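You operate a simulated robot arm through the tools that you are given. There is no shell and no other tool. Be economical: measure what you need, move in short steps, check, and stop when the job is done.

You are at the controls of a simulated robot arm. One attempt, no reset.

TASK
One switch in the mains board is off: switch it back on.
Fine: unlatch and open the door; shut and latch it after; leave MAIN and TEST alone.

The check looks at the end state, three seconds after you hand in, the way a careful person would. Anything else that was tipped, shoved, dropped, spilled or broken makes it a failure.

THE ROBOT
A 7-joint arm with a fingered hand on a trunk, on a base that drives. Base frame: it is fixed to the floor where the robot stands at the start and does not move with it; the origin is under the middle of the robot, x ahead of it, y to its left, z up. Lengths are in m, angles in rad, forces in N, time in s.
With the tool pointing down near the work surface it reaches from about 0.34 to 0.76 m from the robot's upright axis, wherever it stands. Its first joint turns from -2.897 to 2.897 rad. Places, roughly: air switch [0.6, 0, 1]; door bench switch [0.7, 0, 1]; main switch [0.8, 0.1, 1]; mains board door [0.6, 0, 1]; mains board latch [0.5, 0, 0.9]; test button [0.6, -0.1, 1]; wall bench switch [0.7, 0, 1]. Payload 4 kg.
The tool frame sits at the grasp point between the pads (the TCP): z along the fingers, y along the line on which they close. The tips reach 0.026 m beyond it. The gripper opens to 0.132 m. The gripper's body begins 0.073 m behind the TCP. The gripper is a hand of 4 fingers: y runs from the thumb to the fingers, the wrist lies at [0, 0, -0.239] in the tool frame, and closing takes about 1.5 s.
Orientation is that of the tool frame in the base frame, as a unit quaternion [w, x, y, z]. With the fingers straight down and closing along the base's y, the tool's x points along the base's -x, its y along +y and its z along -z.

THE INTERFACE
- The arm moves only by the tool apply_moves. Its argument "motion" is a list of rows, each a list of 7 numbers: the shift along the tool's x, y, z in units of 25 mm (1.0 is 25 mm), then the turn, a rotation vector about the tool's x, y, z in units of 6 degrees (1.0 is 6 degrees), then the opening in per cent of the stroke, from 0 (shut) to 100 (fully open). In form: [[tx, ty, tz, rx, ry, rz, claw], ...]. A call has 1 to 20 rows; each row shifts and turns the commanded pose from where the row before left it, along the tool's axes as they then stand. A call with a number of a shift or a turn outside -1 to 1 is refused whole. Rows are played at 5 a second. More than 0.05 m and 0.15 rad between two rows, or a gripper value outside its range, and nothing of the call is played. A pose out of reach is approached as far as the arm can. The call stops where the force on the tool passes 40 N (or 10 N more than at its start, if that is more) or the arm is blocked; 0.2 s more then pass. The fingers move at their own pace (about 0.072 m/s each) and stop on an object; they squeeze with about 24 N. The grip force told is the motor's: it shows also when the fingers shut on nothing. Time passes only in rows, and 0.2 s behind the last, so rows that do not move let the fingers close. It gives the time, the measured TCP pose, the force on the tool (base axes), the opening and the grip force at its end, in the units of the frame above (readings bear some noise), with the torque about the TCP (base axes, N m) and any sound that the robot's microphone picked up, and new pictures: "show" is both (left out), scene, wrist or none.
- Cameras (640 x 400 px; columns grow to the right, rows downward): "scene" is now at [0.0217, 0.1438, 1.5557]; the picture's right is [-0.11, -0.99, 0.00], its down [-0.69, 0.08, -0.72] and it looks along [0.71, -0.08, -0.70] (base axes); focal length 273 px, centre (320, 200). "wrist" rides on the gripper at [0.068, 0.002, -0.097] in the tool frame; the picture's right is [-0.02, 1.00, 0.00], its down [-0.82, -0.02, -0.58] and it looks along [-0.58, -0.01, 0.82] (tool axes); focal length 270 px, centre (320, 200).
- slide_trunk(by): slides the trunk up (or, below 0, down) by that many m; the arm and the scene camera ride with it, the base frame stays. It gives what a move gives, with no picture.
- roll_base(legs): drives the robot by 1 to 6 legs, each [ahead, turn to the left] in m and rad, along the robot's own axes; the way and the turn of a leg run together, so that a leg with both is an arc; at most 1.5 m and 3.142 rad a leg. The arm and the cameras ride along, it lands a little off, and it stops where it bumps. It gives what a move gives, and a new picture of the scene camera.
- grasp_type(shape): the hand has 4 fingers and takes this shape, open, in about a second: jaw (thumb against the fingers, like two jaws); tri (thumb and two fingers); tip (a fingertip pinch); poke (one finger out to press); point (the index stretched); flat (the hand flat); cup (the hand cupped); fist (a fist). The gripper value then closes the fingers along that shape, each until it touches; the sizes above hold for jaw. It gives what a move gives, with no picture.
- turn_head(pan, tilt): turns the head with the scene camera to pan (to the left, within 2.705 rad either way) and tilt (down, from -0.506 to 1.204), counted from straight ahead of the robot. It gives what a move gives, and a new picture of the scene camera.
- pixel_to_xyz(camera, pixels): for up to 12 pixels [column, row] of the newest picture of that camera ("zoom" is the newest enlarged one), the place [x, y, z] in the base frame of the surface seen there, good to about 0.002 m. No time passes.
- zoom(camera, box): a new picture of the part [left, top, right, bottom] of that camera's present view, enlarged. No time passes.
- sign_off(): hands the job in; it is judged then, once.

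Keep the steps short. Do not move on a guess: measure, check each grasp and each placing, and mend mistakes. In all there are 80 turns and 260 pictures (those below and enlarged ones count). Leave the gripper open and the arm clear of the work at the hand-in unless told otherwise, and finish with a single line.

The tools are called as a command line: name --pt "numbers of a row" for each row, then --argument value for the rest, lists and objects as JSON in quotes. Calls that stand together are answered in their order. apply_moves: Moves the arm, as the interface text tells. Its arguments: {"type":"object","properties":{"motion":{"type":"array"},"show":{"type":"string","enum":["both","scene","wrist","none"]}},"required":["motion"]} The other tools are called the same way: slide_trunk (by) slides the trunk up or down; grasp_type (shape) gives the hand a shape; roll_base (legs) drives the base; turn_head (pan, tilt) turns the head that bears the scene camera; pixel_to_xyz (camera, pixels) gives the place of the surface under pixels of a picture; zoom (camera, box) takes an enlarged picture of a part of a camera's view; sign_off () hands the job in.

At the start:

```text
time: 0.0
eef_pos: [0.4234, 0.2436, 1.2144]
orientation: [0.0, 0.001, 1.0, 0.001]
force: [0.5, -0.1, -0.3]
torque: [-0.01, -0.01, 0.03]
gripper_width: 0.132
finger_force: 0.1
shape: jaw
trunk travel left (down, up): [-0.525, 0.065]
robot x, y, heading: [-0.0033, 0.0018, -0.004]
head pan, tilt: [-0.108, 0.77]
```

scene: 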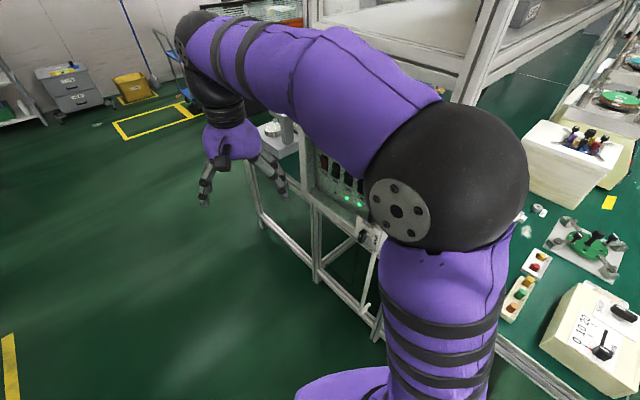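
wrist: 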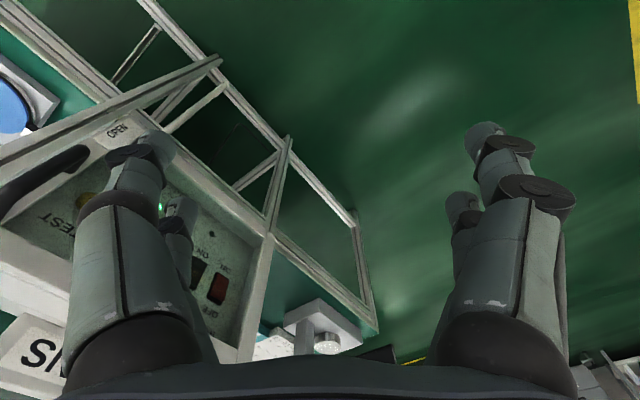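

The arm hides much of the board; I zoom on both views near the board.

zoom --camera "scene" --box '[230, 100, 430, 260]'

zoom --camera "wrist" --box '[0, 40, 400, 400]'

```text
2.50 times, centred on (330, 180) of scene
```

zoom: 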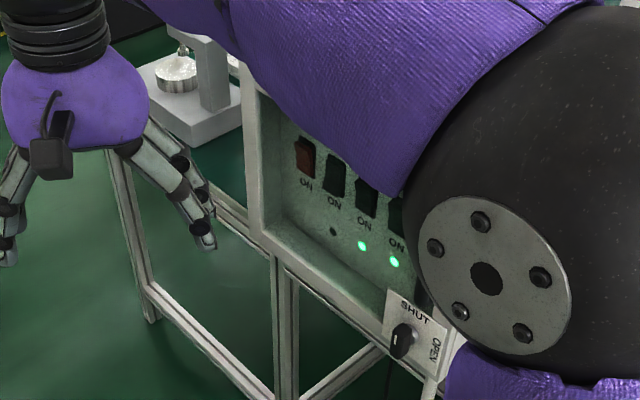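

```text
1.11 times, centred on (200, 220) of wrist
```

zoom: 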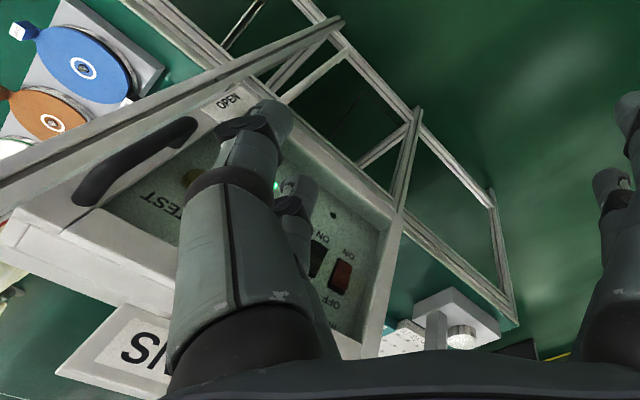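

Measure points of the board in the scene picture: frame corner, latch, lamps, switches.

zoom --camera "scene" --box '[290, 140, 390, 260]'

pixel_to_xyz --camera "scene" --pixels '[[326, 168], [336, 172], [346, 178], [334, 193], [347, 198], [357, 203], [311, 190], [330, 210], [356, 226], [361, 237], [369, 224], [372, 244]]'

pixel_to_xyz --camera "wrist" --pixels '[[218, 288], [200, 270], [240, 340], [265, 260], [60, 170], [20, 190], [215, 65], [5, 160], [85, 195], [245, 355], [117, 132], [30, 340]]'

```text
3.33 times, centred on (340, 200) of scene
```

zoom: 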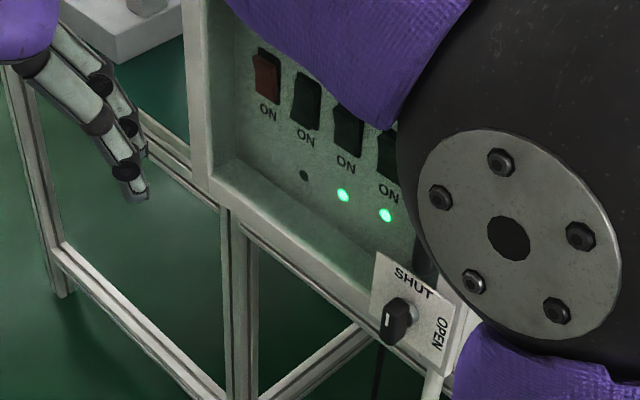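

```text
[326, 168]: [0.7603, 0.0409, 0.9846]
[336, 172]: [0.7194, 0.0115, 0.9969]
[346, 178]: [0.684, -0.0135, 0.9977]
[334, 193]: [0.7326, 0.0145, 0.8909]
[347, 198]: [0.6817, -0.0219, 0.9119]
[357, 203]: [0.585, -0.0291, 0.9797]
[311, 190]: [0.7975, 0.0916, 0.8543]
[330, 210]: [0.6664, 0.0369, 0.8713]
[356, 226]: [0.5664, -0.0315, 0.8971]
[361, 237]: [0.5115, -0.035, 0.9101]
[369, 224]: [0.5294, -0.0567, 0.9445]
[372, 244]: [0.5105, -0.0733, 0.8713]
```

```text
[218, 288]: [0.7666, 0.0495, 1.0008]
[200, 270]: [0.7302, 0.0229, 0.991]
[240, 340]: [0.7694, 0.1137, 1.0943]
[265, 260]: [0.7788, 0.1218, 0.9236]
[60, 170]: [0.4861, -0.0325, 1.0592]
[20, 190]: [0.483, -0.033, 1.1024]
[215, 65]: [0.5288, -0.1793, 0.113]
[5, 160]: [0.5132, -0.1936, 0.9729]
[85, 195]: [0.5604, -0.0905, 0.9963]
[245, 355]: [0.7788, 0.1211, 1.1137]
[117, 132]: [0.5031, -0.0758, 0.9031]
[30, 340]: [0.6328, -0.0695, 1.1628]
```

The board's face looks towards (-0.58, 0.81), with the front at n≈-0.35, the hinge on the far-left side and the handle and latch on the near-right edge. I'll stand square to it: turn left first and check the way is clear.

roll_base --legs '[[0, 1.249]]'

```text
time: 3.8
eef_pos: [-0.0882, 0.481, 1.214]
orientation: [0.001, -0.577, 0.817, 0.0]
force: [0.5, -0.3, 0.3]
torque: [0.02, 0.02, 0.0]
gripper_width: 0.1317
finger_force: 0.0
shape: jaw
trunk travel left (down, up): [-0.525, 0.065]
robot x, y, heading: [-0.0024, 0.0021, 1.23]
head pan, tilt: [-0.108, 0.77]
```

scene: 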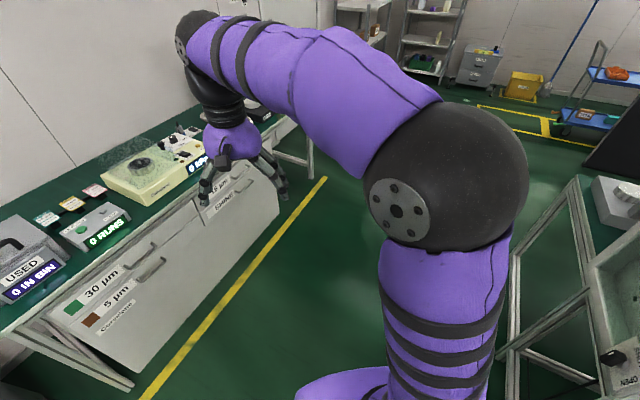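

A second bench stands on the left. Measure how much room there is between.

pixel_to_xyz --camera "scene" --pixels '[[135, 385], [200, 290], [275, 205], [310, 170], [140, 290], [240, 185], [245, 240], [580, 180], [505, 350], [590, 330], [620, 215], [600, 265]]'

```text
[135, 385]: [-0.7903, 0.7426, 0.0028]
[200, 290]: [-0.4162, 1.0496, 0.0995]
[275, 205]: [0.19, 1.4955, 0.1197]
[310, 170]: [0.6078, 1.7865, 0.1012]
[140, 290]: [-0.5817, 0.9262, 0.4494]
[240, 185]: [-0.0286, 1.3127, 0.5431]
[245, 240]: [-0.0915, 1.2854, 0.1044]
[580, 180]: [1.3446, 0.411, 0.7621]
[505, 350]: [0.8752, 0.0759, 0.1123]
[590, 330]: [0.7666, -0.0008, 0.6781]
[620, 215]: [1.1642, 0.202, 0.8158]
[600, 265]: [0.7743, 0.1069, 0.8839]
```

The gap to the other bench is about 1.46 m, which is room enough. Drive to (0.22, 0.64) and turn to face the board.

roll_base --legs '[[0.68, 0], [0, -2.19]]'

turn_head --pan -0.1 --tilt 0.6

```text
time: 13.2
eef_pos: [0.6567, 0.383, 1.2152]
orientation: [0.0, 0.481, 0.877, 0.0]
force: [0.1, 0.5, 1.2]
torque: [0.01, 0.01, -0.01]
gripper_width: 0.132
finger_force: 0.1
shape: jaw
trunk travel left (down, up): [-0.525, 0.065]
robot x, y, heading: [0.2263, 0.609, -1.002]
head pan, tilt: [-0.108, 0.77]
```

scene: 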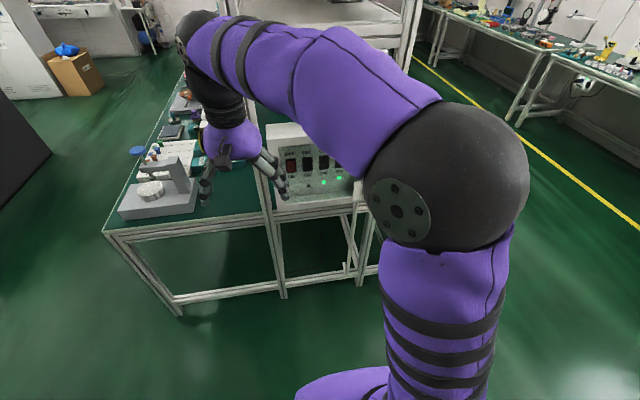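

```text
time: 13.9
eef_pos: [0.6572, 0.3828, 1.2144]
orientation: [0.001, 0.481, 0.877, -0.001]
force: [-0.3, 0.0, -0.1]
torque: [-0.01, 0.02, 0.0]
gripper_width: 0.132
finger_force: 0.0
shape: jaw
trunk travel left (down, up): [-0.525, 0.065]
robot x, y, heading: [0.2246, 0.6038, -0.998]
head pan, tilt: [-0.099, 0.6]
```

scene: 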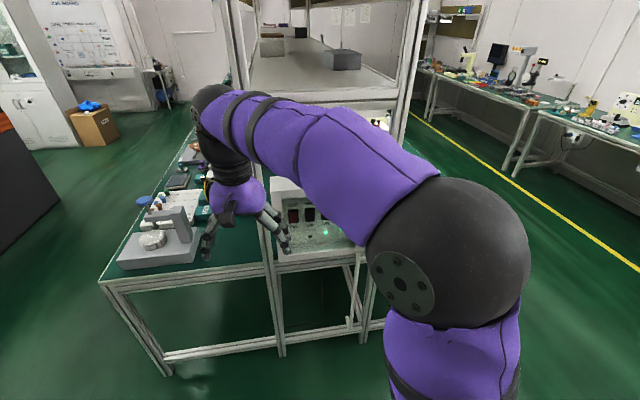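

The robot is square to the board. Now bring the hand from pointing down to pointing at the board, moving somewhat ahead and right as it turns, with the TCP staying at z≈1.21.

apply_moves --pt "-0.35 -0.4 0.0 0 -1 0 100" --pt "-0.35 -0.4 0.04 0 -1 0 100" --pt "-0.34 -0.4 0.07 0 -1 0 100" --pt "-0.33 -0.4 0.11 0 -1 0 100" --pt "-0.32 -0.4 0.14 0 -1 0 100" --pt "-0.3 -0.4 0.17 0 -1 0 100" --pt "-0.28 -0.4 0.2 0 -1 0 100" --pt "-0.26 -0.4 0.23 0 -1 0 100" --pt "-0.23 -0.4 0.26 0 -1 0 100" --pt "-0.2 -0.4 0.28 0 -1 0 100" --pt "-0.17 -0.4 0.3 0 -1 0 100" --pt "-0.14 -0.4 0.32 0 -1 0 100" --pt "-0.11 -0.4 0.33 0 -1 0 100" --pt "-0.07 -0.4 0.34 0 -1 0 100" --pt "-0.04 -0.4 0.35 0 -1 0 100"

```text
time: 17.1
eef_pos: [0.5999, 0.1903, 1.2151]
orientation: [0.621, 0.34, 0.619, -0.34]
force: [0.4, 0.6, 1.0]
torque: [0.02, -0.03, -0.05]
gripper_width: 0.1319
finger_force: 0.0
shape: jaw
trunk travel left (down, up): [-0.525, 0.065]
robot x, y, heading: [0.2229, 0.6064, -1.003]
head pan, tilt: [-0.099, 0.6]
```

scene: 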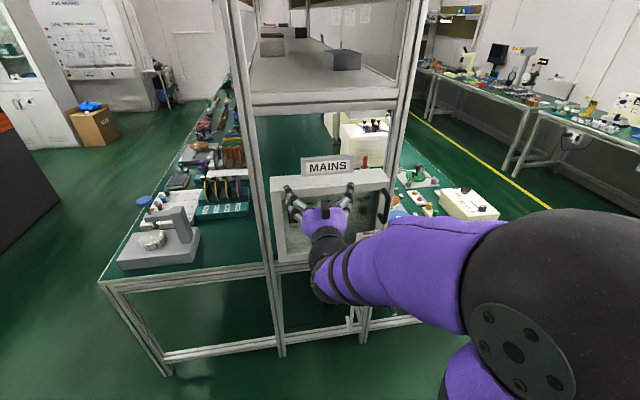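
wrist: 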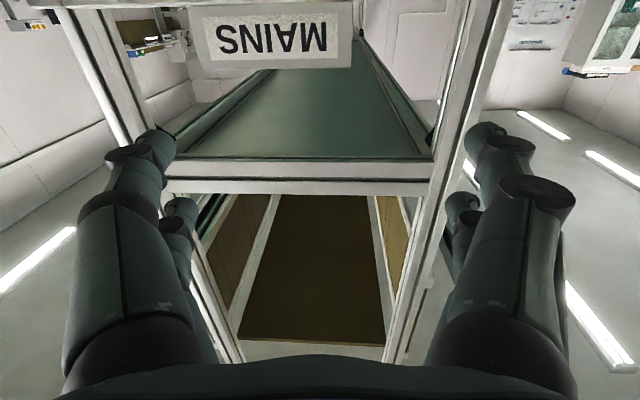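

The hand points at the board. Lower the trunk by 0.28 so both cameras look at the board from a lower height (TCP at n≈-0.19, clear of the handle).

slide_trunk --by -0.28

turn_head --pan -0.1 --tilt 0.35

zoom --camera "wrist" --box '[0, 0, 640, 400]'

```text
time: 20.0
eef_pos: [0.5997, 0.1908, 0.9344]
orientation: [0.62, 0.341, 0.62, -0.34]
force: [0.4, 0.7, 0.7]
torque: [-0.03, 0.01, -0.02]
gripper_width: 0.132
finger_force: 0.0
shape: jaw
trunk travel left (down, up): [-0.245, 0.345]
robot x, y, heading: [0.2248, 0.6089, -1.004]
head pan, tilt: [-0.099, 0.6]
```

```text
time: 20.7
eef_pos: [0.5999, 0.1909, 0.933]
orientation: [0.62, 0.339, 0.62, -0.34]
force: [-0.3, 1.0, 0.1]
torque: [-0.03, 0.03, -0.02]
gripper_width: 0.1319
finger_force: 0.0
shape: jaw
trunk travel left (down, up): [-0.245, 0.345]
robot x, y, heading: [0.2263, 0.6087, -1.002]
head pan, tilt: [-0.099, 0.351]
```

scene: 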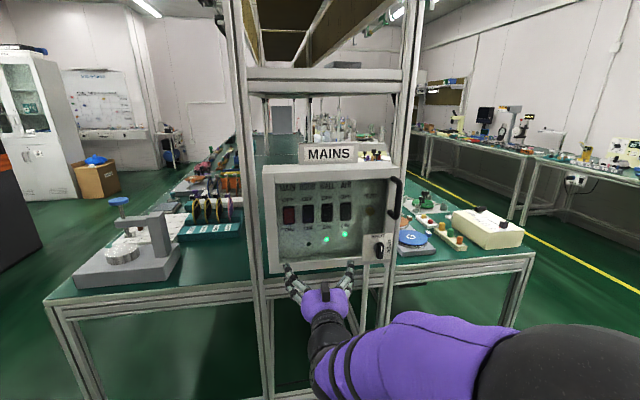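

```text
1.00 times, centred on (320, 200) of wrist (not enlarged: the box is as wide or as high as the picture)
```

zoom: 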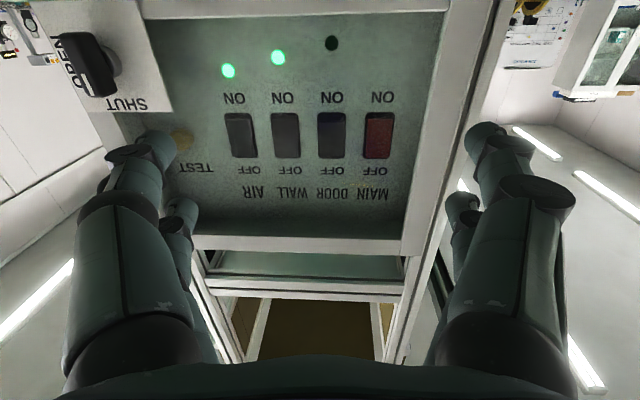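

Excellent. Labels run MAIN, DOOR, WALL, AIR and TEST, and DOOR's lamp is dark. "ON" is at the bottom of each rocker. Zoom on the board and the knob.

zoom --camera "scene" --box '[255, 140, 415, 280]'

zoom --camera "wrist" --box '[40, 0, 200, 120]'

zoom --camera "wrist" --box '[200, 20, 420, 200]'

pixel_to_xyz --camera "wrist" --pixels '[[330, 135], [330, 120], [330, 150], [285, 120], [285, 150], [375, 120], [375, 150], [331, 42], [125, 15], [150, 90], [88, 65], [118, 60]]'

pixel_to_xyz --camera "scene" --pixels '[[397, 183], [391, 217], [398, 200], [376, 246], [388, 240], [276, 262], [310, 262], [330, 260], [268, 178], [380, 170], [268, 220], [310, 175]]'

```text
2.86 times, centred on (335, 210) of scene
```

zoom: 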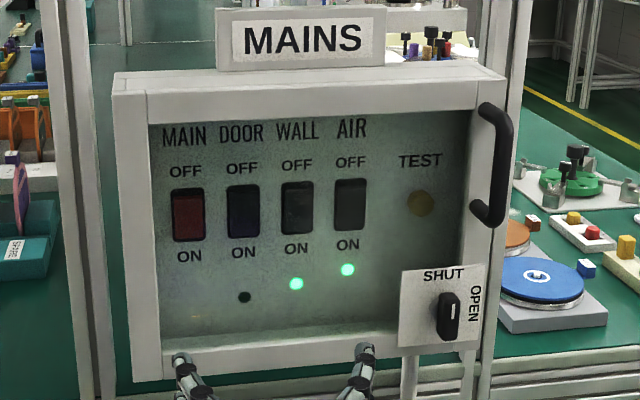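

```text
3.33 times, centred on (120, 60) of wrist
```

zoom: 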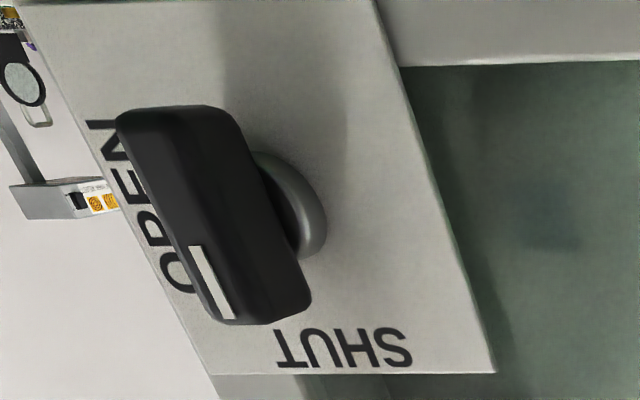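

```text
2.22 times, centred on (310, 110) of wrist
```

zoom: 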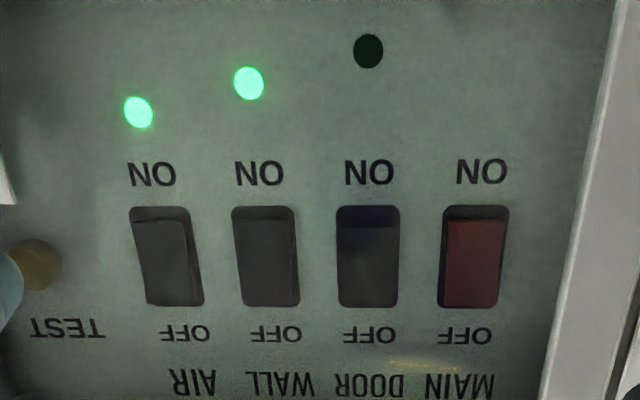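

```text
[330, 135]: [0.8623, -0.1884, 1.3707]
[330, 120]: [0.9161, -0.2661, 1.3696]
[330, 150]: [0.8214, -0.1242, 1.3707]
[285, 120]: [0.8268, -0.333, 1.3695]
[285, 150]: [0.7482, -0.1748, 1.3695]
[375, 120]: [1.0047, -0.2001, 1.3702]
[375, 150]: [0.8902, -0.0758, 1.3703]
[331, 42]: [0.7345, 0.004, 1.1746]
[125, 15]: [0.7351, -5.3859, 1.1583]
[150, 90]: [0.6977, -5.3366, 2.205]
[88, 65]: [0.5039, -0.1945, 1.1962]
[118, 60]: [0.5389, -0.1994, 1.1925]
```

```text
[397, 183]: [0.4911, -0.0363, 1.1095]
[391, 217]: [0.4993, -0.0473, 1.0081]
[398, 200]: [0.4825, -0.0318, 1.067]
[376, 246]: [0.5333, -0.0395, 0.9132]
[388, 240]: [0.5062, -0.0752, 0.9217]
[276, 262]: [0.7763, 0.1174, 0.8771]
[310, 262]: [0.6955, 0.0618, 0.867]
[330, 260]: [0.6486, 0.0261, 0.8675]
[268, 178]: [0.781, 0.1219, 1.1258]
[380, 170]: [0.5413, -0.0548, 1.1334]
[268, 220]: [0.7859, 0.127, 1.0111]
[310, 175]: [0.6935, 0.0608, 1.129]
```

The lever's white mark points up to SHUT and OPEN is a quarter turn clockwise. Measure the knob closely.

zoom --camera "scene" --box '[348, 225, 412, 265]'

pixel_to_xyz --camera "scene" --pixels '[[379, 244], [379, 249], [379, 254], [381, 250], [377, 250], [365, 240], [365, 255], [387, 255], [270, 190], [325, 173], [278, 268], [345, 258]]'

```text
10.00 times, centred on (380, 245) of scene
```

zoom: 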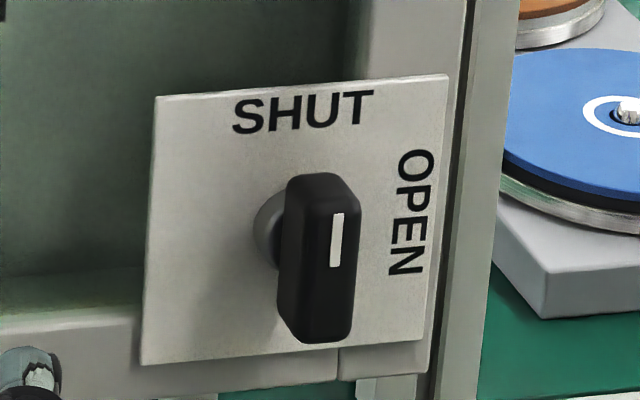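

```text
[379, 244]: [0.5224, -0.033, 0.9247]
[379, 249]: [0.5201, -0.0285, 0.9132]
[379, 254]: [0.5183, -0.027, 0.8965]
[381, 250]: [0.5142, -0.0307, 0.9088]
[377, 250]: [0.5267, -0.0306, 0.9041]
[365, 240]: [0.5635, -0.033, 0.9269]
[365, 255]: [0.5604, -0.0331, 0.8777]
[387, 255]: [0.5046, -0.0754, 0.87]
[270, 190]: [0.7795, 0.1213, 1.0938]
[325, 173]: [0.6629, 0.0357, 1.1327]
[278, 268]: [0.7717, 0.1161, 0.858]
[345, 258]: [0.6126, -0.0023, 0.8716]
```

Knob: u≈0.402, z≈0.907, front n≈-0.322, plate n≈-0.358. Square the hand to the board (0.06 rad yaw), half close it, and move right in front of the knob.

apply_moves --pt "0 0 0 -0.59 0 0 50" --pt "0.13 -0.978 0 0 0 0 50" --pt "0.13 -0.978 0 0 0 0 50" --pt "0.13 -0.978 0 0 0 0 50" --pt "0.13 -0.978 0 0 0 0 50" --pt "0.13 -0.978 0 0 0 0 50" --pt "0.13 -0.978 0 0 0 0 50" --pt "0.13 -0.978 0 0 0 0 50" --pt "0.13 -0.978 0 0 0 0 50"

```text
time: 22.7
eef_pos: [0.4742, 0.1083, 0.9376]
orientation: [0.642, 0.307, 0.618, -0.335]
force: [0.3, -0.4, -0.7]
torque: [-0.02, -0.03, -0.05]
gripper_width: 0.0659
finger_force: 0.1
shape: jaw
out of reach, approached as far as the arm can: row 2, 3, 4
trunk travel left (down, up): [-0.245, 0.345]
robot x, y, heading: [0.2244, 0.6096, -1.004]
head pan, tilt: [-0.099, 0.351]
```

scene: 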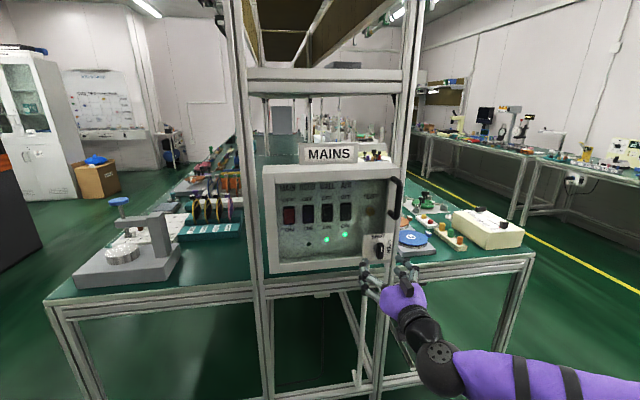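
wrist: 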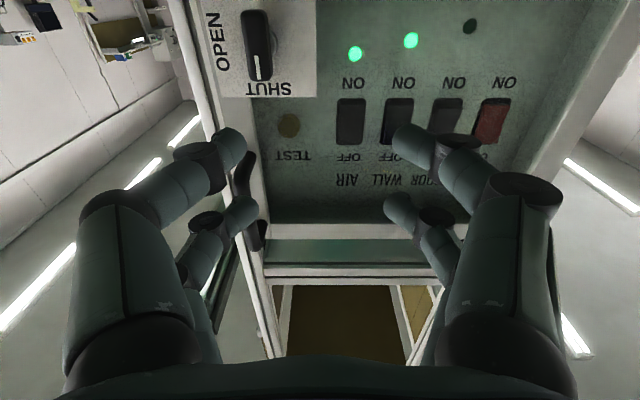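

Some rows were out of reach; wait a moment to see where the arm settles.

apply_moves --pt "0 0 0 0 0 0 50" --pt "0 0 0 0 0 0 50" --pt "0 0 0 0 0 0 50" --show "none"

```text
time: 23.5
eef_pos: [0.4733, 0.1069, 0.9359]
orientation: [0.642, 0.306, 0.618, -0.335]
force: [0.4, -0.5, -0.2]
torque: [0.01, 0.05, 0.03]
gripper_width: 0.0659
finger_force: 0.0
shape: jaw
trunk travel left (down, up): [-0.245, 0.345]
robot x, y, heading: [0.2221, 0.6044, -1.001]
head pan, tilt: [-0.099, 0.351]
```

Settled at u=0.445, n=-0.19, pitched up 2.6°. Being too near the body was the limit, so go right, down and ahead to n≈-0.255, correcting the pitch.

apply_moves --pt "0.29 -0.43 0.6 0 0.43 0.2 50" --pt "0.29 -0.43 0.6 0 0 0 50" --pt "0.29 -0.43 0.6 0 0 0 50" --pt "0.29 -0.43 0.6 0 0 0 50" --pt "0 0 0 0 0 0 50"

```text
time: 24.7
eef_pos: [0.4747, 0.0321, 0.9094]
orientation: [0.631, 0.32, 0.63, -0.321]
force: [-0.5, 0.4, 0.5]
torque: [0.01, -0.01, 0.0]
gripper_width: 0.0661
finger_force: 0.0
shape: jaw
trunk travel left (down, up): [-0.245, 0.345]
robot x, y, heading: [0.2272, 0.6074, -1.005]
head pan, tilt: [-0.099, 0.351]
```

scene: 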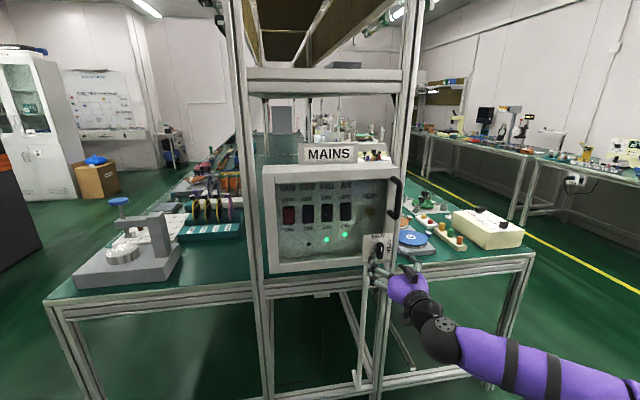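
wrist: 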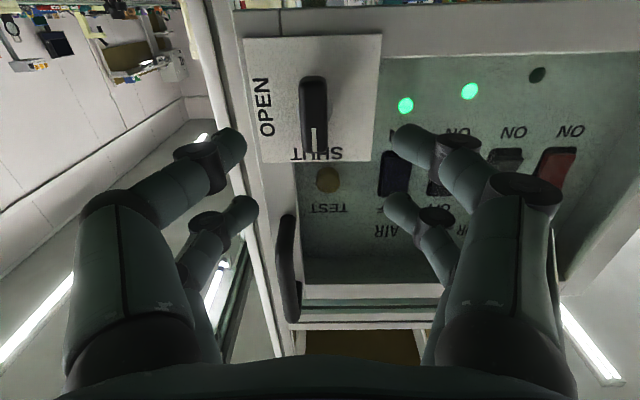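

Now u=0.4025, n=-0.254 and square. Measure the knob from the wrist picture.

pixel_to_xyz --camera "wrist" --pixels '[[313, 85], [313, 110], [313, 130], [314, 145], [302, 120], [325, 120], [360, 120], [260, 60], [288, 220], [288, 260], [288, 305], [295, 270]]'

zoom --camera "wrist" --box '[240, 40, 400, 160]'

```text
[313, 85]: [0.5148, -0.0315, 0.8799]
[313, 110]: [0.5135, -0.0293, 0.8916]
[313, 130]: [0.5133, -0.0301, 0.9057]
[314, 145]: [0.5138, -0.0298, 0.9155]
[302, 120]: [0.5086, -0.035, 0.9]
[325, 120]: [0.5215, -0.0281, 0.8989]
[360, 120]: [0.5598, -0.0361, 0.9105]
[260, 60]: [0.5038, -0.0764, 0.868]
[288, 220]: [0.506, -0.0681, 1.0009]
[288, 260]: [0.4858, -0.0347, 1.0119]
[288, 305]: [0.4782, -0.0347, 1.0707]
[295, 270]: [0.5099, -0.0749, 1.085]
```

```text
3.33 times, centred on (320, 100) of wrist
```

zoom: 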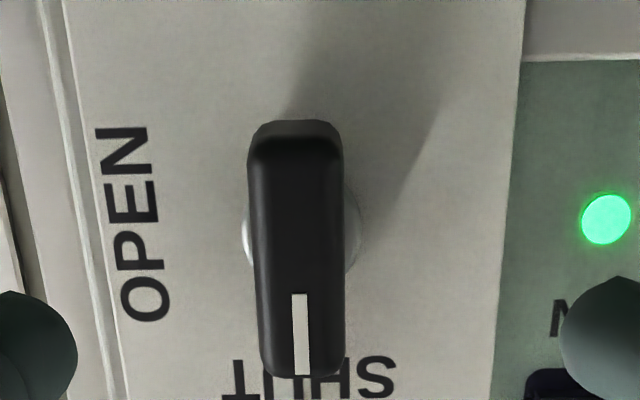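

Knob centre: u=0.398, z=0.900, width ~0.015. Go down 9 mm, right 4 mm, and ahead 71 mm around it, then close.

apply_moves --pt "0.38 -0.16 0 0 0 0 50" --pt "0 0 0.7 0 0 0 50" --pt "0 0 0.7 0 0 0 50" --pt "0 0 0.7 0 0 0 50" --pt "0 0 0.7 0 0 0 50" --pt "0 0 0 0 0 0 50" --show "wrist"

```text
time: 26.1
eef_pos: [0.5121, -0.0282, 0.9012]
orientation: [0.631, 0.32, 0.629, -0.321]
force: [-0.7, -0.1, 0.1]
torque: [0.01, 0.02, 0.01]
gripper_width: 0.0662
finger_force: 0.0
shape: jaw
trunk travel left (down, up): [-0.245, 0.345]
robot x, y, heading: [0.2229, 0.6061, -1.002]
head pan, tilt: [-0.099, 0.351]
```

wrist: 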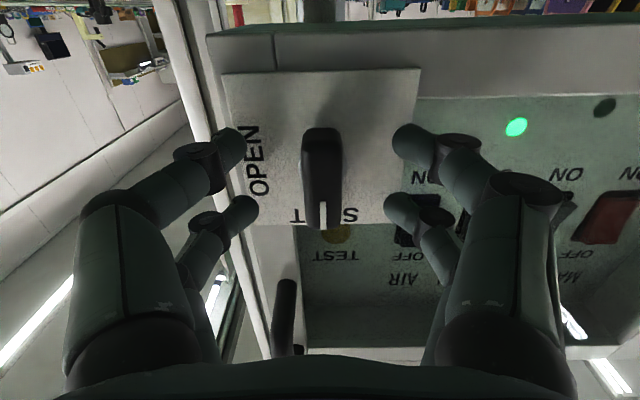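

The knob sits centred between the fingers. Close on it.

apply_moves --pt "0 0 0 0 0 0 25" --pt "0 0 0 0 0 0 5" --pt "0 0 0 0 0 0 0" --pt "0 0 0 0 0 0 0" --pt "0 0 0 0 0 0 0" --pt "0 0 0 0 0 0 0" --show "wrist"

```text
time: 27.5
eef_pos: [0.5112, -0.0272, 0.9013]
orientation: [0.632, 0.32, 0.628, -0.321]
force: [0.0, -0.2, -0.1]
torque: [0.01, 0.04, 0.01]
gripper_width: 0.0122
finger_force: 24.5
shape: jaw
trunk travel left (down, up): [-0.245, 0.345]
robot x, y, heading: [0.2234, 0.6049, -1.004]
head pan, tilt: [-0.099, 0.351]
```

wrist: 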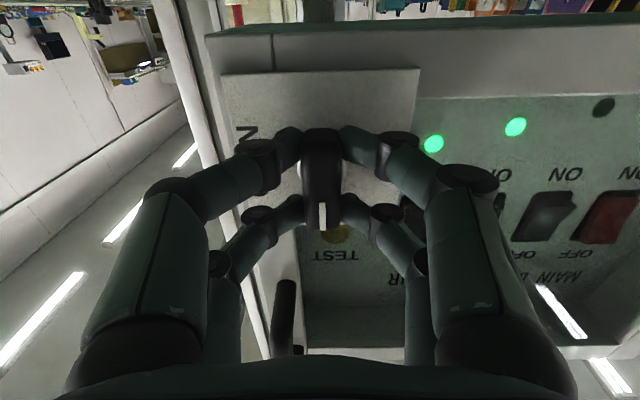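

Firm grip (width 0.012, 24 N). Turn clockwise (+rz), half way first.

apply_moves --pt "0 0 0 0 0 1 0" --pt "0 0 0 0 0 1 0" --pt "0 0 0 0 0 1 0" --pt "0 0 0 0 0 1 0" --pt "0 0 0 0 0 1 0" --pt "0 0 0 0 0 1 0" --pt "0 0 0 0 0 1 0" --show "wrist"

```text
time: 29.1
eef_pos: [0.5121, -0.0277, 0.9002]
orientation: [0.704, 0.527, 0.471, -0.073]
force: [-4.7, -3.1, -9.6]
torque: [0.15, 0.15, -0.07]
gripper_width: 0.0123
finger_force: 24.0
shape: jaw
trunk travel left (down, up): [-0.245, 0.345]
robot x, y, heading: [0.2221, 0.6081, -1.0]
head pan, tilt: [-0.099, 0.351]
```

wrist: 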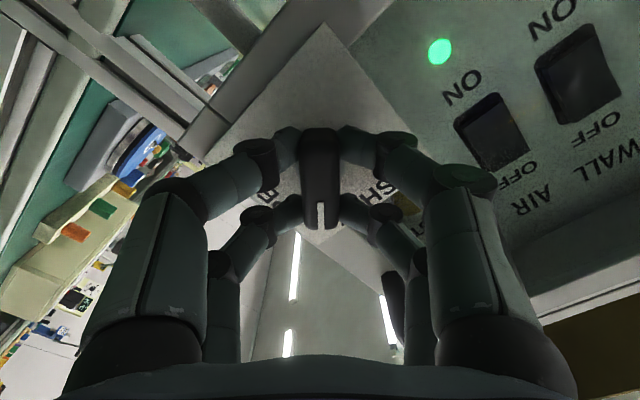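

The knob is turning with the hand. Continue to 90°.

apply_moves --pt "0 0 0 0 0 1 0" --pt "0 0 0 0 0 1 0" --pt "0 0 0 0 0 1 0" --pt "0 0 0 0 0 1 0" --pt "0 0 0 0 0 1 0" --pt "0 0 0 0 0 1 0" --pt "0 0 0 0 0 1 0" --pt "0 0 0 0 0 1 0"

```text
time: 30.9
eef_pos: [0.5131, -0.0291, 0.9011]
orientation: [0.673, 0.672, 0.217, 0.219]
force: [-6.6, 1.2, -15.5]
torque: [0.29, 0.29, -0.01]
gripper_width: 0.0126
finger_force: 24.7
shape: jaw
trunk travel left (down, up): [-0.245, 0.345]
robot x, y, heading: [0.2261, 0.6068, -1.002]
head pan, tilt: [-0.099, 0.351]
```

scene: 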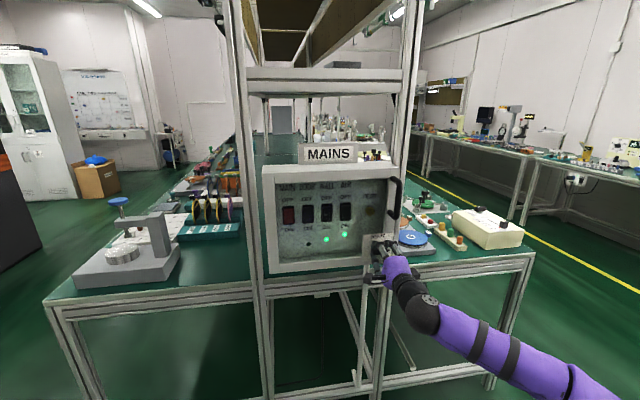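
wrist: 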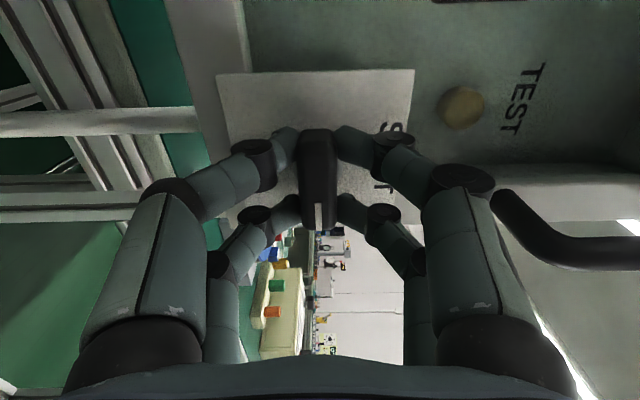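

The knob now points to OPEN. Try starting the door open by pulling on the knob along the hinge arc (hinge ~0.305 m to the left), two small rows first.

apply_moves --pt "0.13 0 -0.89 0 -0.7 0 0" --pt "0.13 0 -0.89 0 -0.7 0 0"

```text
time: 31.5
eef_pos: [0.4932, 0.0117, 0.9014]
orientation: [0.686, 0.688, 0.168, 0.168]
force: [-7.2, -3.8, -20.0]
torque: [0.42, 0.24, -0.01]
gripper_width: 0.013
finger_force: 24.5
shape: jaw
trunk travel left (down, up): [-0.245, 0.345]
robot x, y, heading: [0.2232, 0.6085, -0.998]
head pan, tilt: [-0.099, 0.351]
```

scene: 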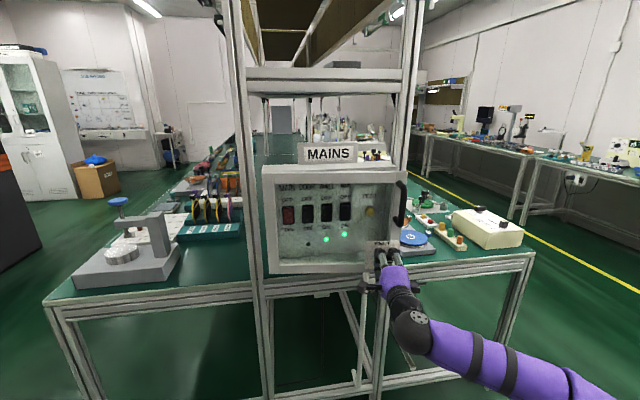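
wrist: 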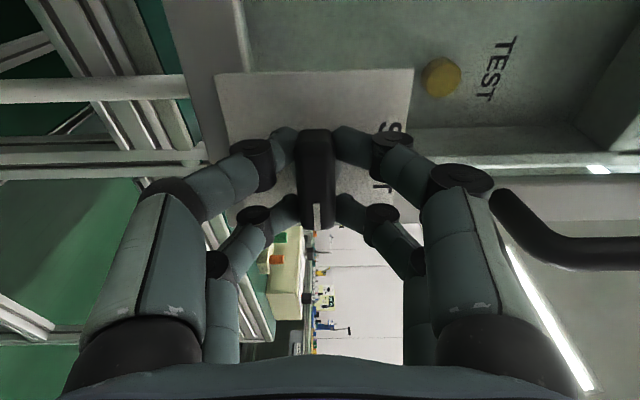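

The door is opening with the knob. Continue the arc a further ~20° with a slight lowering to relieve the vertical force.

apply_moves --pt "0.13 -0.05 -0.89 0 -0.7 0 0" --pt "0.13 0 -0.89 0 -0.7 0 0" --pt "0.13 0 -0.89 0 -0.7 0 0" --pt "0.13 0 -0.89 0 -0.7 0 0" --pt "0.13 0 -0.89 0 -0.7 0 0"

```text
time: 32.7
eef_pos: [0.4721, 0.1237, 0.901]
orientation: [0.707, 0.705, 0.039, 0.041]
force: [-13.7, -0.1, -8.3]
torque: [0.25, 0.07, -0.01]
gripper_width: 0.0128
finger_force: 24.6
shape: jaw
trunk travel left (down, up): [-0.245, 0.345]
robot x, y, heading: [0.2248, 0.6102, -1.001]
head pan, tilt: [-0.099, 0.351]
```

scene: 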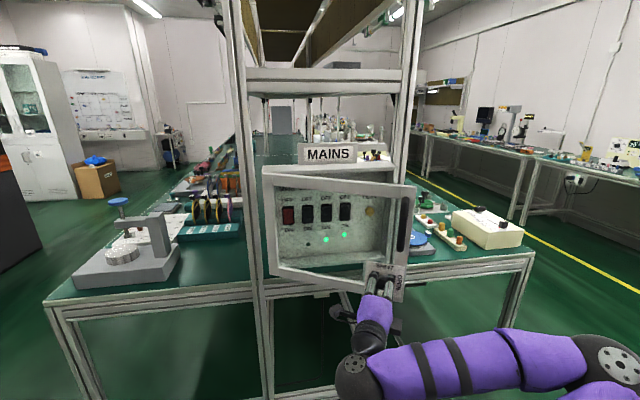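
wrist: 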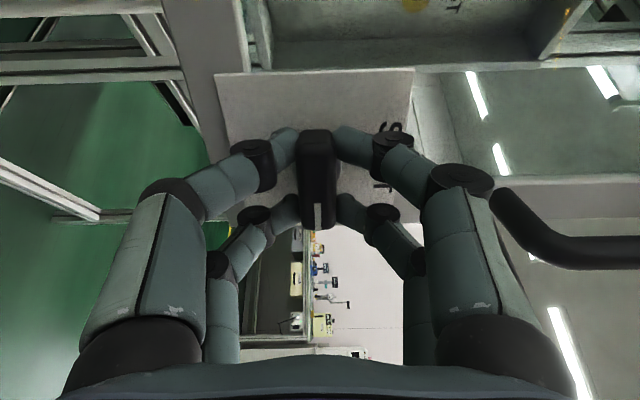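

Door at ~30°. Continue the arc three rows more.

apply_moves --pt "0.13 0 -0.89 0 -0.7 0 0" --pt "0.13 0 -0.89 0 -0.7 0 0" --pt "0.13 0 -0.89 0 -0.7 0 0" --pt "0.13 0 -0.89 0 -0.7 0 0"

```text
time: 33.7
eef_pos: [0.4817, 0.2088, 0.9019]
orientation: [0.703, 0.705, -0.065, -0.062]
force: [-26.6, 6.4, -18.3]
torque: [0.5, -0.02, -0.15]
gripper_width: 0.0128
finger_force: 23.9
shape: jaw
trunk travel left (down, up): [-0.245, 0.345]
robot x, y, heading: [0.2253, 0.6079, -1.003]
head pan, tilt: [-0.099, 0.351]
```

scene: 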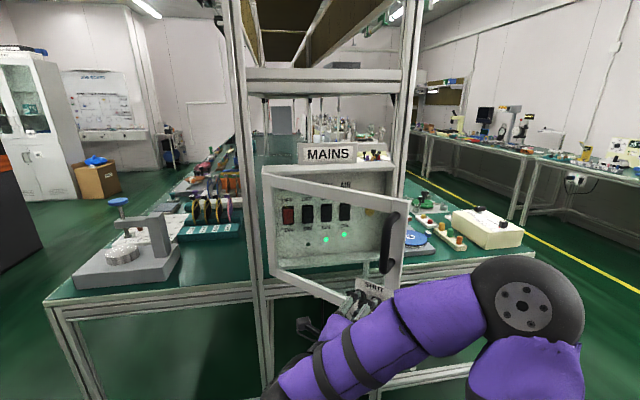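
wrist: 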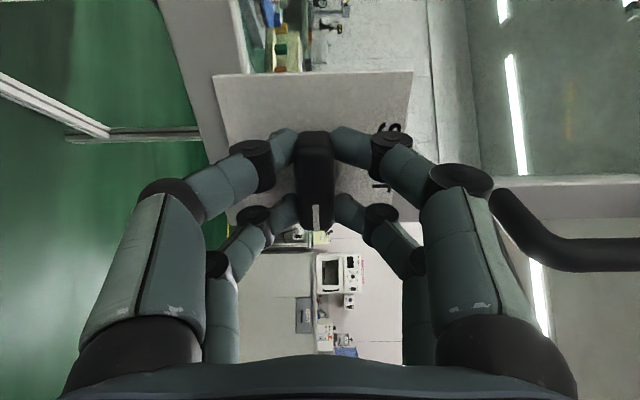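

The force shows I cut the arc a little short; ease outwards and continue to ~62°.

apply_moves --pt "-0.1 -0.06 -0.85 0 -0.7 0 0" --pt "0.05 0 -0.89 0 -0.7 0 0" --pt "0.08 0 -0.89 0 -0.7 0 0" --pt "0.08 0 -0.89 0 -0.7 0 0"

```text
time: 34.5
eef_pos: [0.495, 0.2585, 0.9048]
orientation: [0.691, 0.704, -0.121, -0.115]
force: [17.9, -6.3, -16.3]
torque: [0.42, -0.23, 0.44]
gripper_width: 0.0135
finger_force: 23.7
shape: jaw
out of reach, approached as far as the arm can: row 3
trunk travel left (down, up): [-0.245, 0.345]
robot x, y, heading: [0.2222, 0.6089, -0.993]
head pan, tilt: [-0.099, 0.351]
stopped in row 3: the force on the tool passed its limit at 53 N (the readings are from after the stop); the commanded pose is now the measured one
```

scene: 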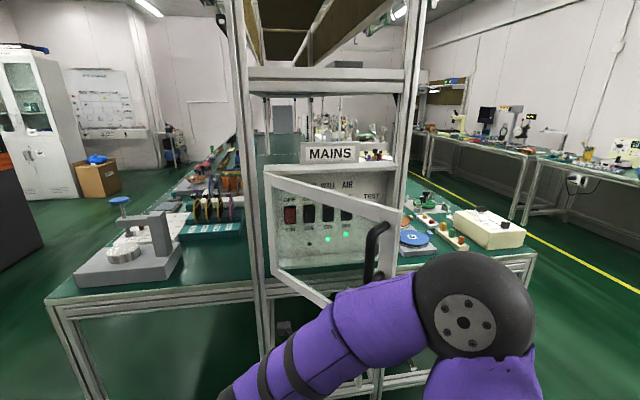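
wrist: 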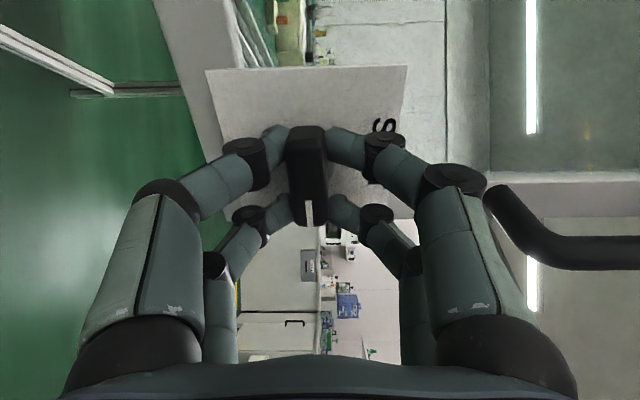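

Door at ~55°, arm's limit here. Release the knob and back away from it.

apply_moves --pt "0 0 0 0 0 0 45" --pt "0 0 0 0 0 0 45" --pt "0 0 0 0 0 0 45" --pt "0 0 -0.6 0 0 0 45" --pt "0 0 -0.6 0 0 0 45"

```text
time: 35.7
eef_pos: [0.4898, 0.2793, 0.918]
orientation: [0.692, 0.702, -0.125, -0.115]
force: [-0.5, -0.1, 0.3]
torque: [0.02, 0.0, 0.0]
gripper_width: 0.0588
finger_force: 0.0
shape: jaw
out of reach, approached as far as the arm can: row 4, 5
trunk travel left (down, up): [-0.245, 0.345]
robot x, y, heading: [0.2244, 0.6087, -1.002]
head pan, tilt: [-0.099, 0.351]
```

scene: 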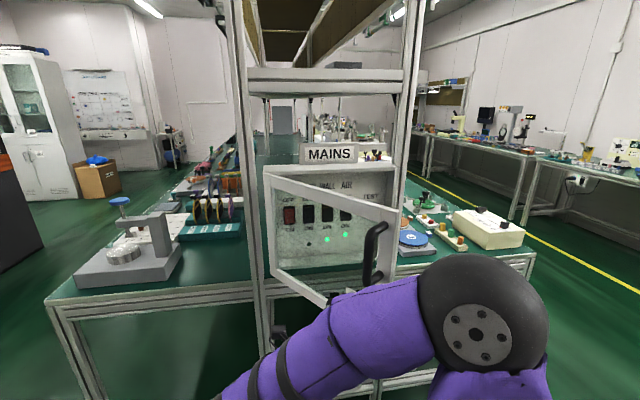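
wrist: 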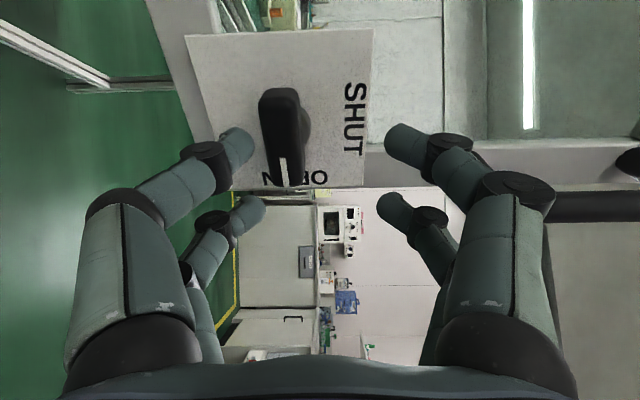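

Released cleanly; the knob stays at OPEN. The arm is cramped, so back the base 0.13 m away, which draws the hand off the door.

roll_base --legs '[[-0.13, 0]]'

```text
time: 37.0
eef_pos: [0.4221, 0.3855, 0.9178]
orientation: [0.692, 0.701, -0.125, -0.114]
force: [0.5, -0.3, -0.2]
torque: [0.0, 0.02, -0.01]
gripper_width: 0.0588
finger_force: 0.0
shape: jaw
trunk travel left (down, up): [-0.245, 0.345]
robot x, y, heading: [0.1557, 0.7125, -1.0]
head pan, tilt: [-0.099, 0.351]
```

scene: 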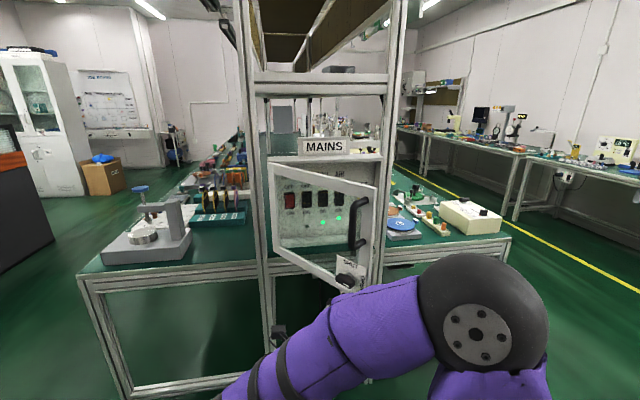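

The robot stands too close and too far left to bring the hand round to the inside of the door. Shift the base to the right: back up, turn right, go ahead, turn left.

roll_base --legs '[[-0.14, 0], [0, -0.9], [0.25, 0], [0, 0.93]]'

```text
time: 44.9
eef_pos: [0.2627, 0.2651, 0.9192]
orientation: [0.691, 0.702, -0.126, -0.116]
force: [0.8, -0.3, -0.1]
torque: [-0.03, 0.02, 0.0]
gripper_width: 0.0589
finger_force: 0.2
shape: jaw
trunk travel left (down, up): [-0.245, 0.345]
robot x, y, heading: [-0.0003, 0.5933, -0.997]
head pan, tilt: [-0.099, 0.351]
```

scene: 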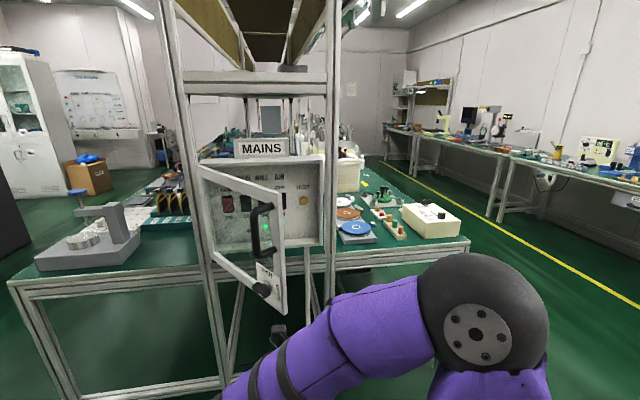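

Clear. Now yaw the hand left to face the board while moving ahead 0.18, then roll it back (part).

apply_moves --pt "0.594 0 0.407 0 0.927 0 45" --pt "0.552 0 0.463 0 0.927 0 45" --pt "0.504 0 0.514 0 0.927 0 45" --pt "0.452 0 0.56 0 0.927 0 45" --pt "0.396 0 0.601 0 0.927 0 45" --pt "0.336 0 0.637 0 0.927 0 45" --pt "0.272 0 0.666 0 0.927 0 45" --pt "0.207 0 0.69 0 0.927 0 45" --pt "0.139 0 0.707 0 0.927 0 45" --pt "0.07 0 0.717 0 0.927 0 45" --pt "0 0 0 0 0 -1 45" --pt "0 0 0 0 0 -1 45" --pt "0 0 0 0 0 -1 45" --pt "0 0 0 0 0 -1 45" --pt "0 0 0 0 0 -1 45" --pt "0 0 0 0 0 -1 45" --pt "0 0 0 0 0 -1 45" --pt "0 0 0 0 0 -1 45"

```text
time: 48.6
eef_pos: [0.369, 0.1183, 0.9184]
orientation: [0.703, 0.531, 0.468, -0.069]
force: [-0.2, 0.5, 0.5]
torque: [0.0, 0.0, 0.0]
gripper_width: 0.059
finger_force: 0.0
shape: jaw
trunk travel left (down, up): [-0.245, 0.345]
robot x, y, heading: [0.0007, 0.5942, -1.001]
head pan, tilt: [-0.099, 0.351]
```

scene: 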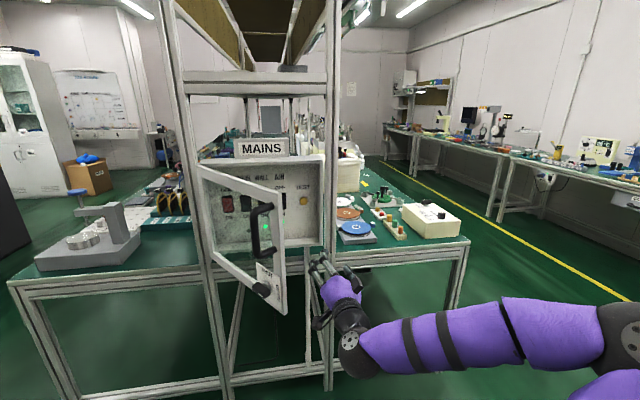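
wrist: 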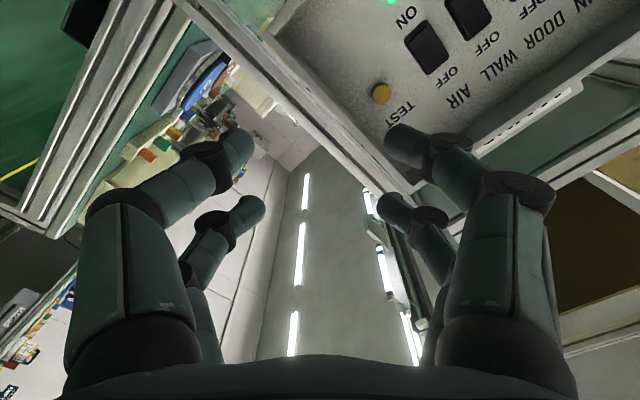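

Finish the roll, then take the poke shape and look at where the finger lies.

apply_moves --pt "0 0 0 0 0 -1 45" --pt "0 0 0 0 0 -1 45" --pt "0 0 0 0 0 -1 45" --pt "0 0 0 0 0 -1 45" --pt "0 0 0 0 0 -1 45" --pt "0 0 0 0 0 -1 45" --pt "0 0 0 0 0 -1 45" --show "none"

grasp_type --shape "poke"

apply_moves --pt "0 0 0 0 0 0 100"

```text
time: 50.2
eef_pos: [0.3678, 0.1198, 0.9179]
orientation: [0.632, 0.326, 0.628, -0.316]
force: [0.0, -0.1, 0.8]
torque: [-0.01, 0.02, 0.02]
gripper_width: 0.0588
finger_force: 0.1
shape: jaw
trunk travel left (down, up): [-0.245, 0.345]
robot x, y, heading: [-0.0082, 0.5917, -0.999]
head pan, tilt: [-0.099, 0.351]
```

```text
time: 51.1
eef_pos: [0.368, 0.1196, 0.919]
orientation: [0.633, 0.328, 0.627, -0.315]
force: [-0.9, 0.1, 0.3]
torque: [-0.04, 0.01, 0.01]
gripper_width: 0.0001
finger_force: 0.2
shape: poke
trunk travel left (down, up): [-0.245, 0.345]
robot x, y, heading: [-0.0025, 0.5957, -1.002]
head pan, tilt: [-0.099, 0.351]
```

```text
time: 51.5
eef_pos: [0.368, 0.12, 0.9178]
orientation: [0.633, 0.327, 0.627, -0.315]
force: [-0.6, 0.1, -0.5]
torque: [0.01, 0.07, 0.0]
gripper_width: 0.0
finger_force: 0.0
shape: poke
trunk travel left (down, up): [-0.245, 0.345]
robot x, y, heading: [-0.0012, 0.5963, -1.0]
head pan, tilt: [-0.099, 0.351]
```

scene: 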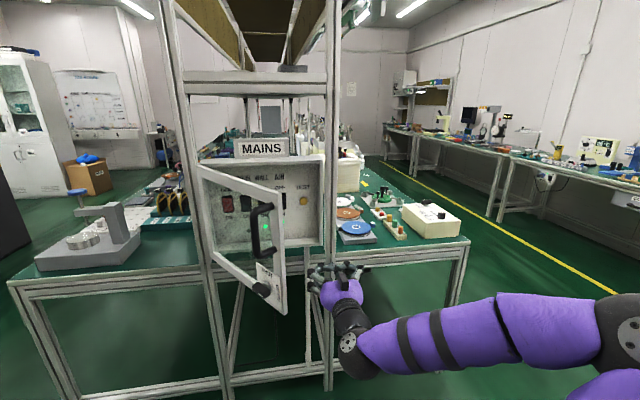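
wrist: 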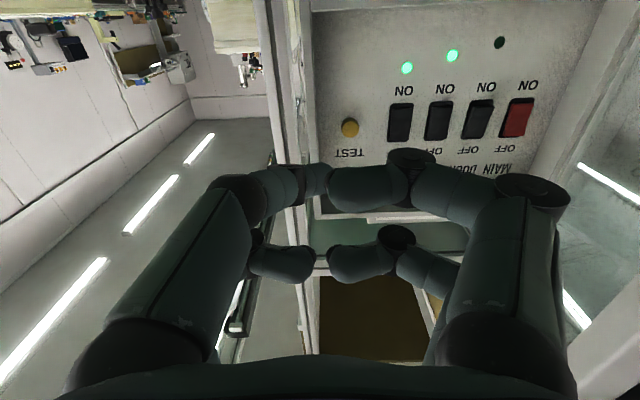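

Look closer at this hand shape.

zoom --camera "scene" --box '[280, 240, 400, 330]'

pixel_to_xyz --camera "wrist" --pixels '[[318, 180], [290, 182], [345, 185], [285, 262], [345, 262], [410, 160], [230, 185], [530, 185], [395, 238]]'

```text
4.44 times, centred on (340, 285) of scene
```

zoom: 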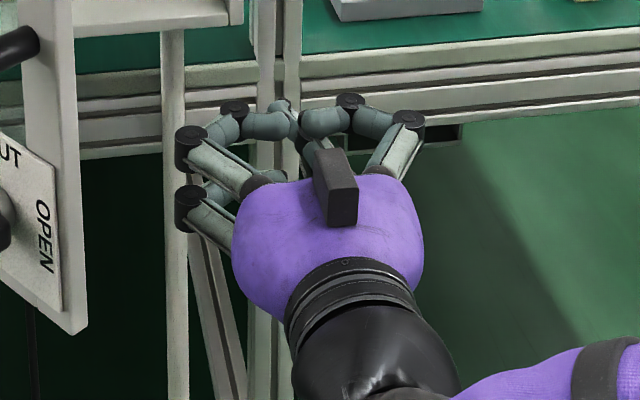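

```text
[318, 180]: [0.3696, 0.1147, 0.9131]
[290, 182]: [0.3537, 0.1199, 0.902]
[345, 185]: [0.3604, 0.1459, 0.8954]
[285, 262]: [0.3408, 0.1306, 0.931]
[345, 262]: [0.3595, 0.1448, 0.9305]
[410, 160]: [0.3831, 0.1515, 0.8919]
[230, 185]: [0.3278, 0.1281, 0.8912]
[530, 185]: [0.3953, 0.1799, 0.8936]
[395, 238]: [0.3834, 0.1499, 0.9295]
```

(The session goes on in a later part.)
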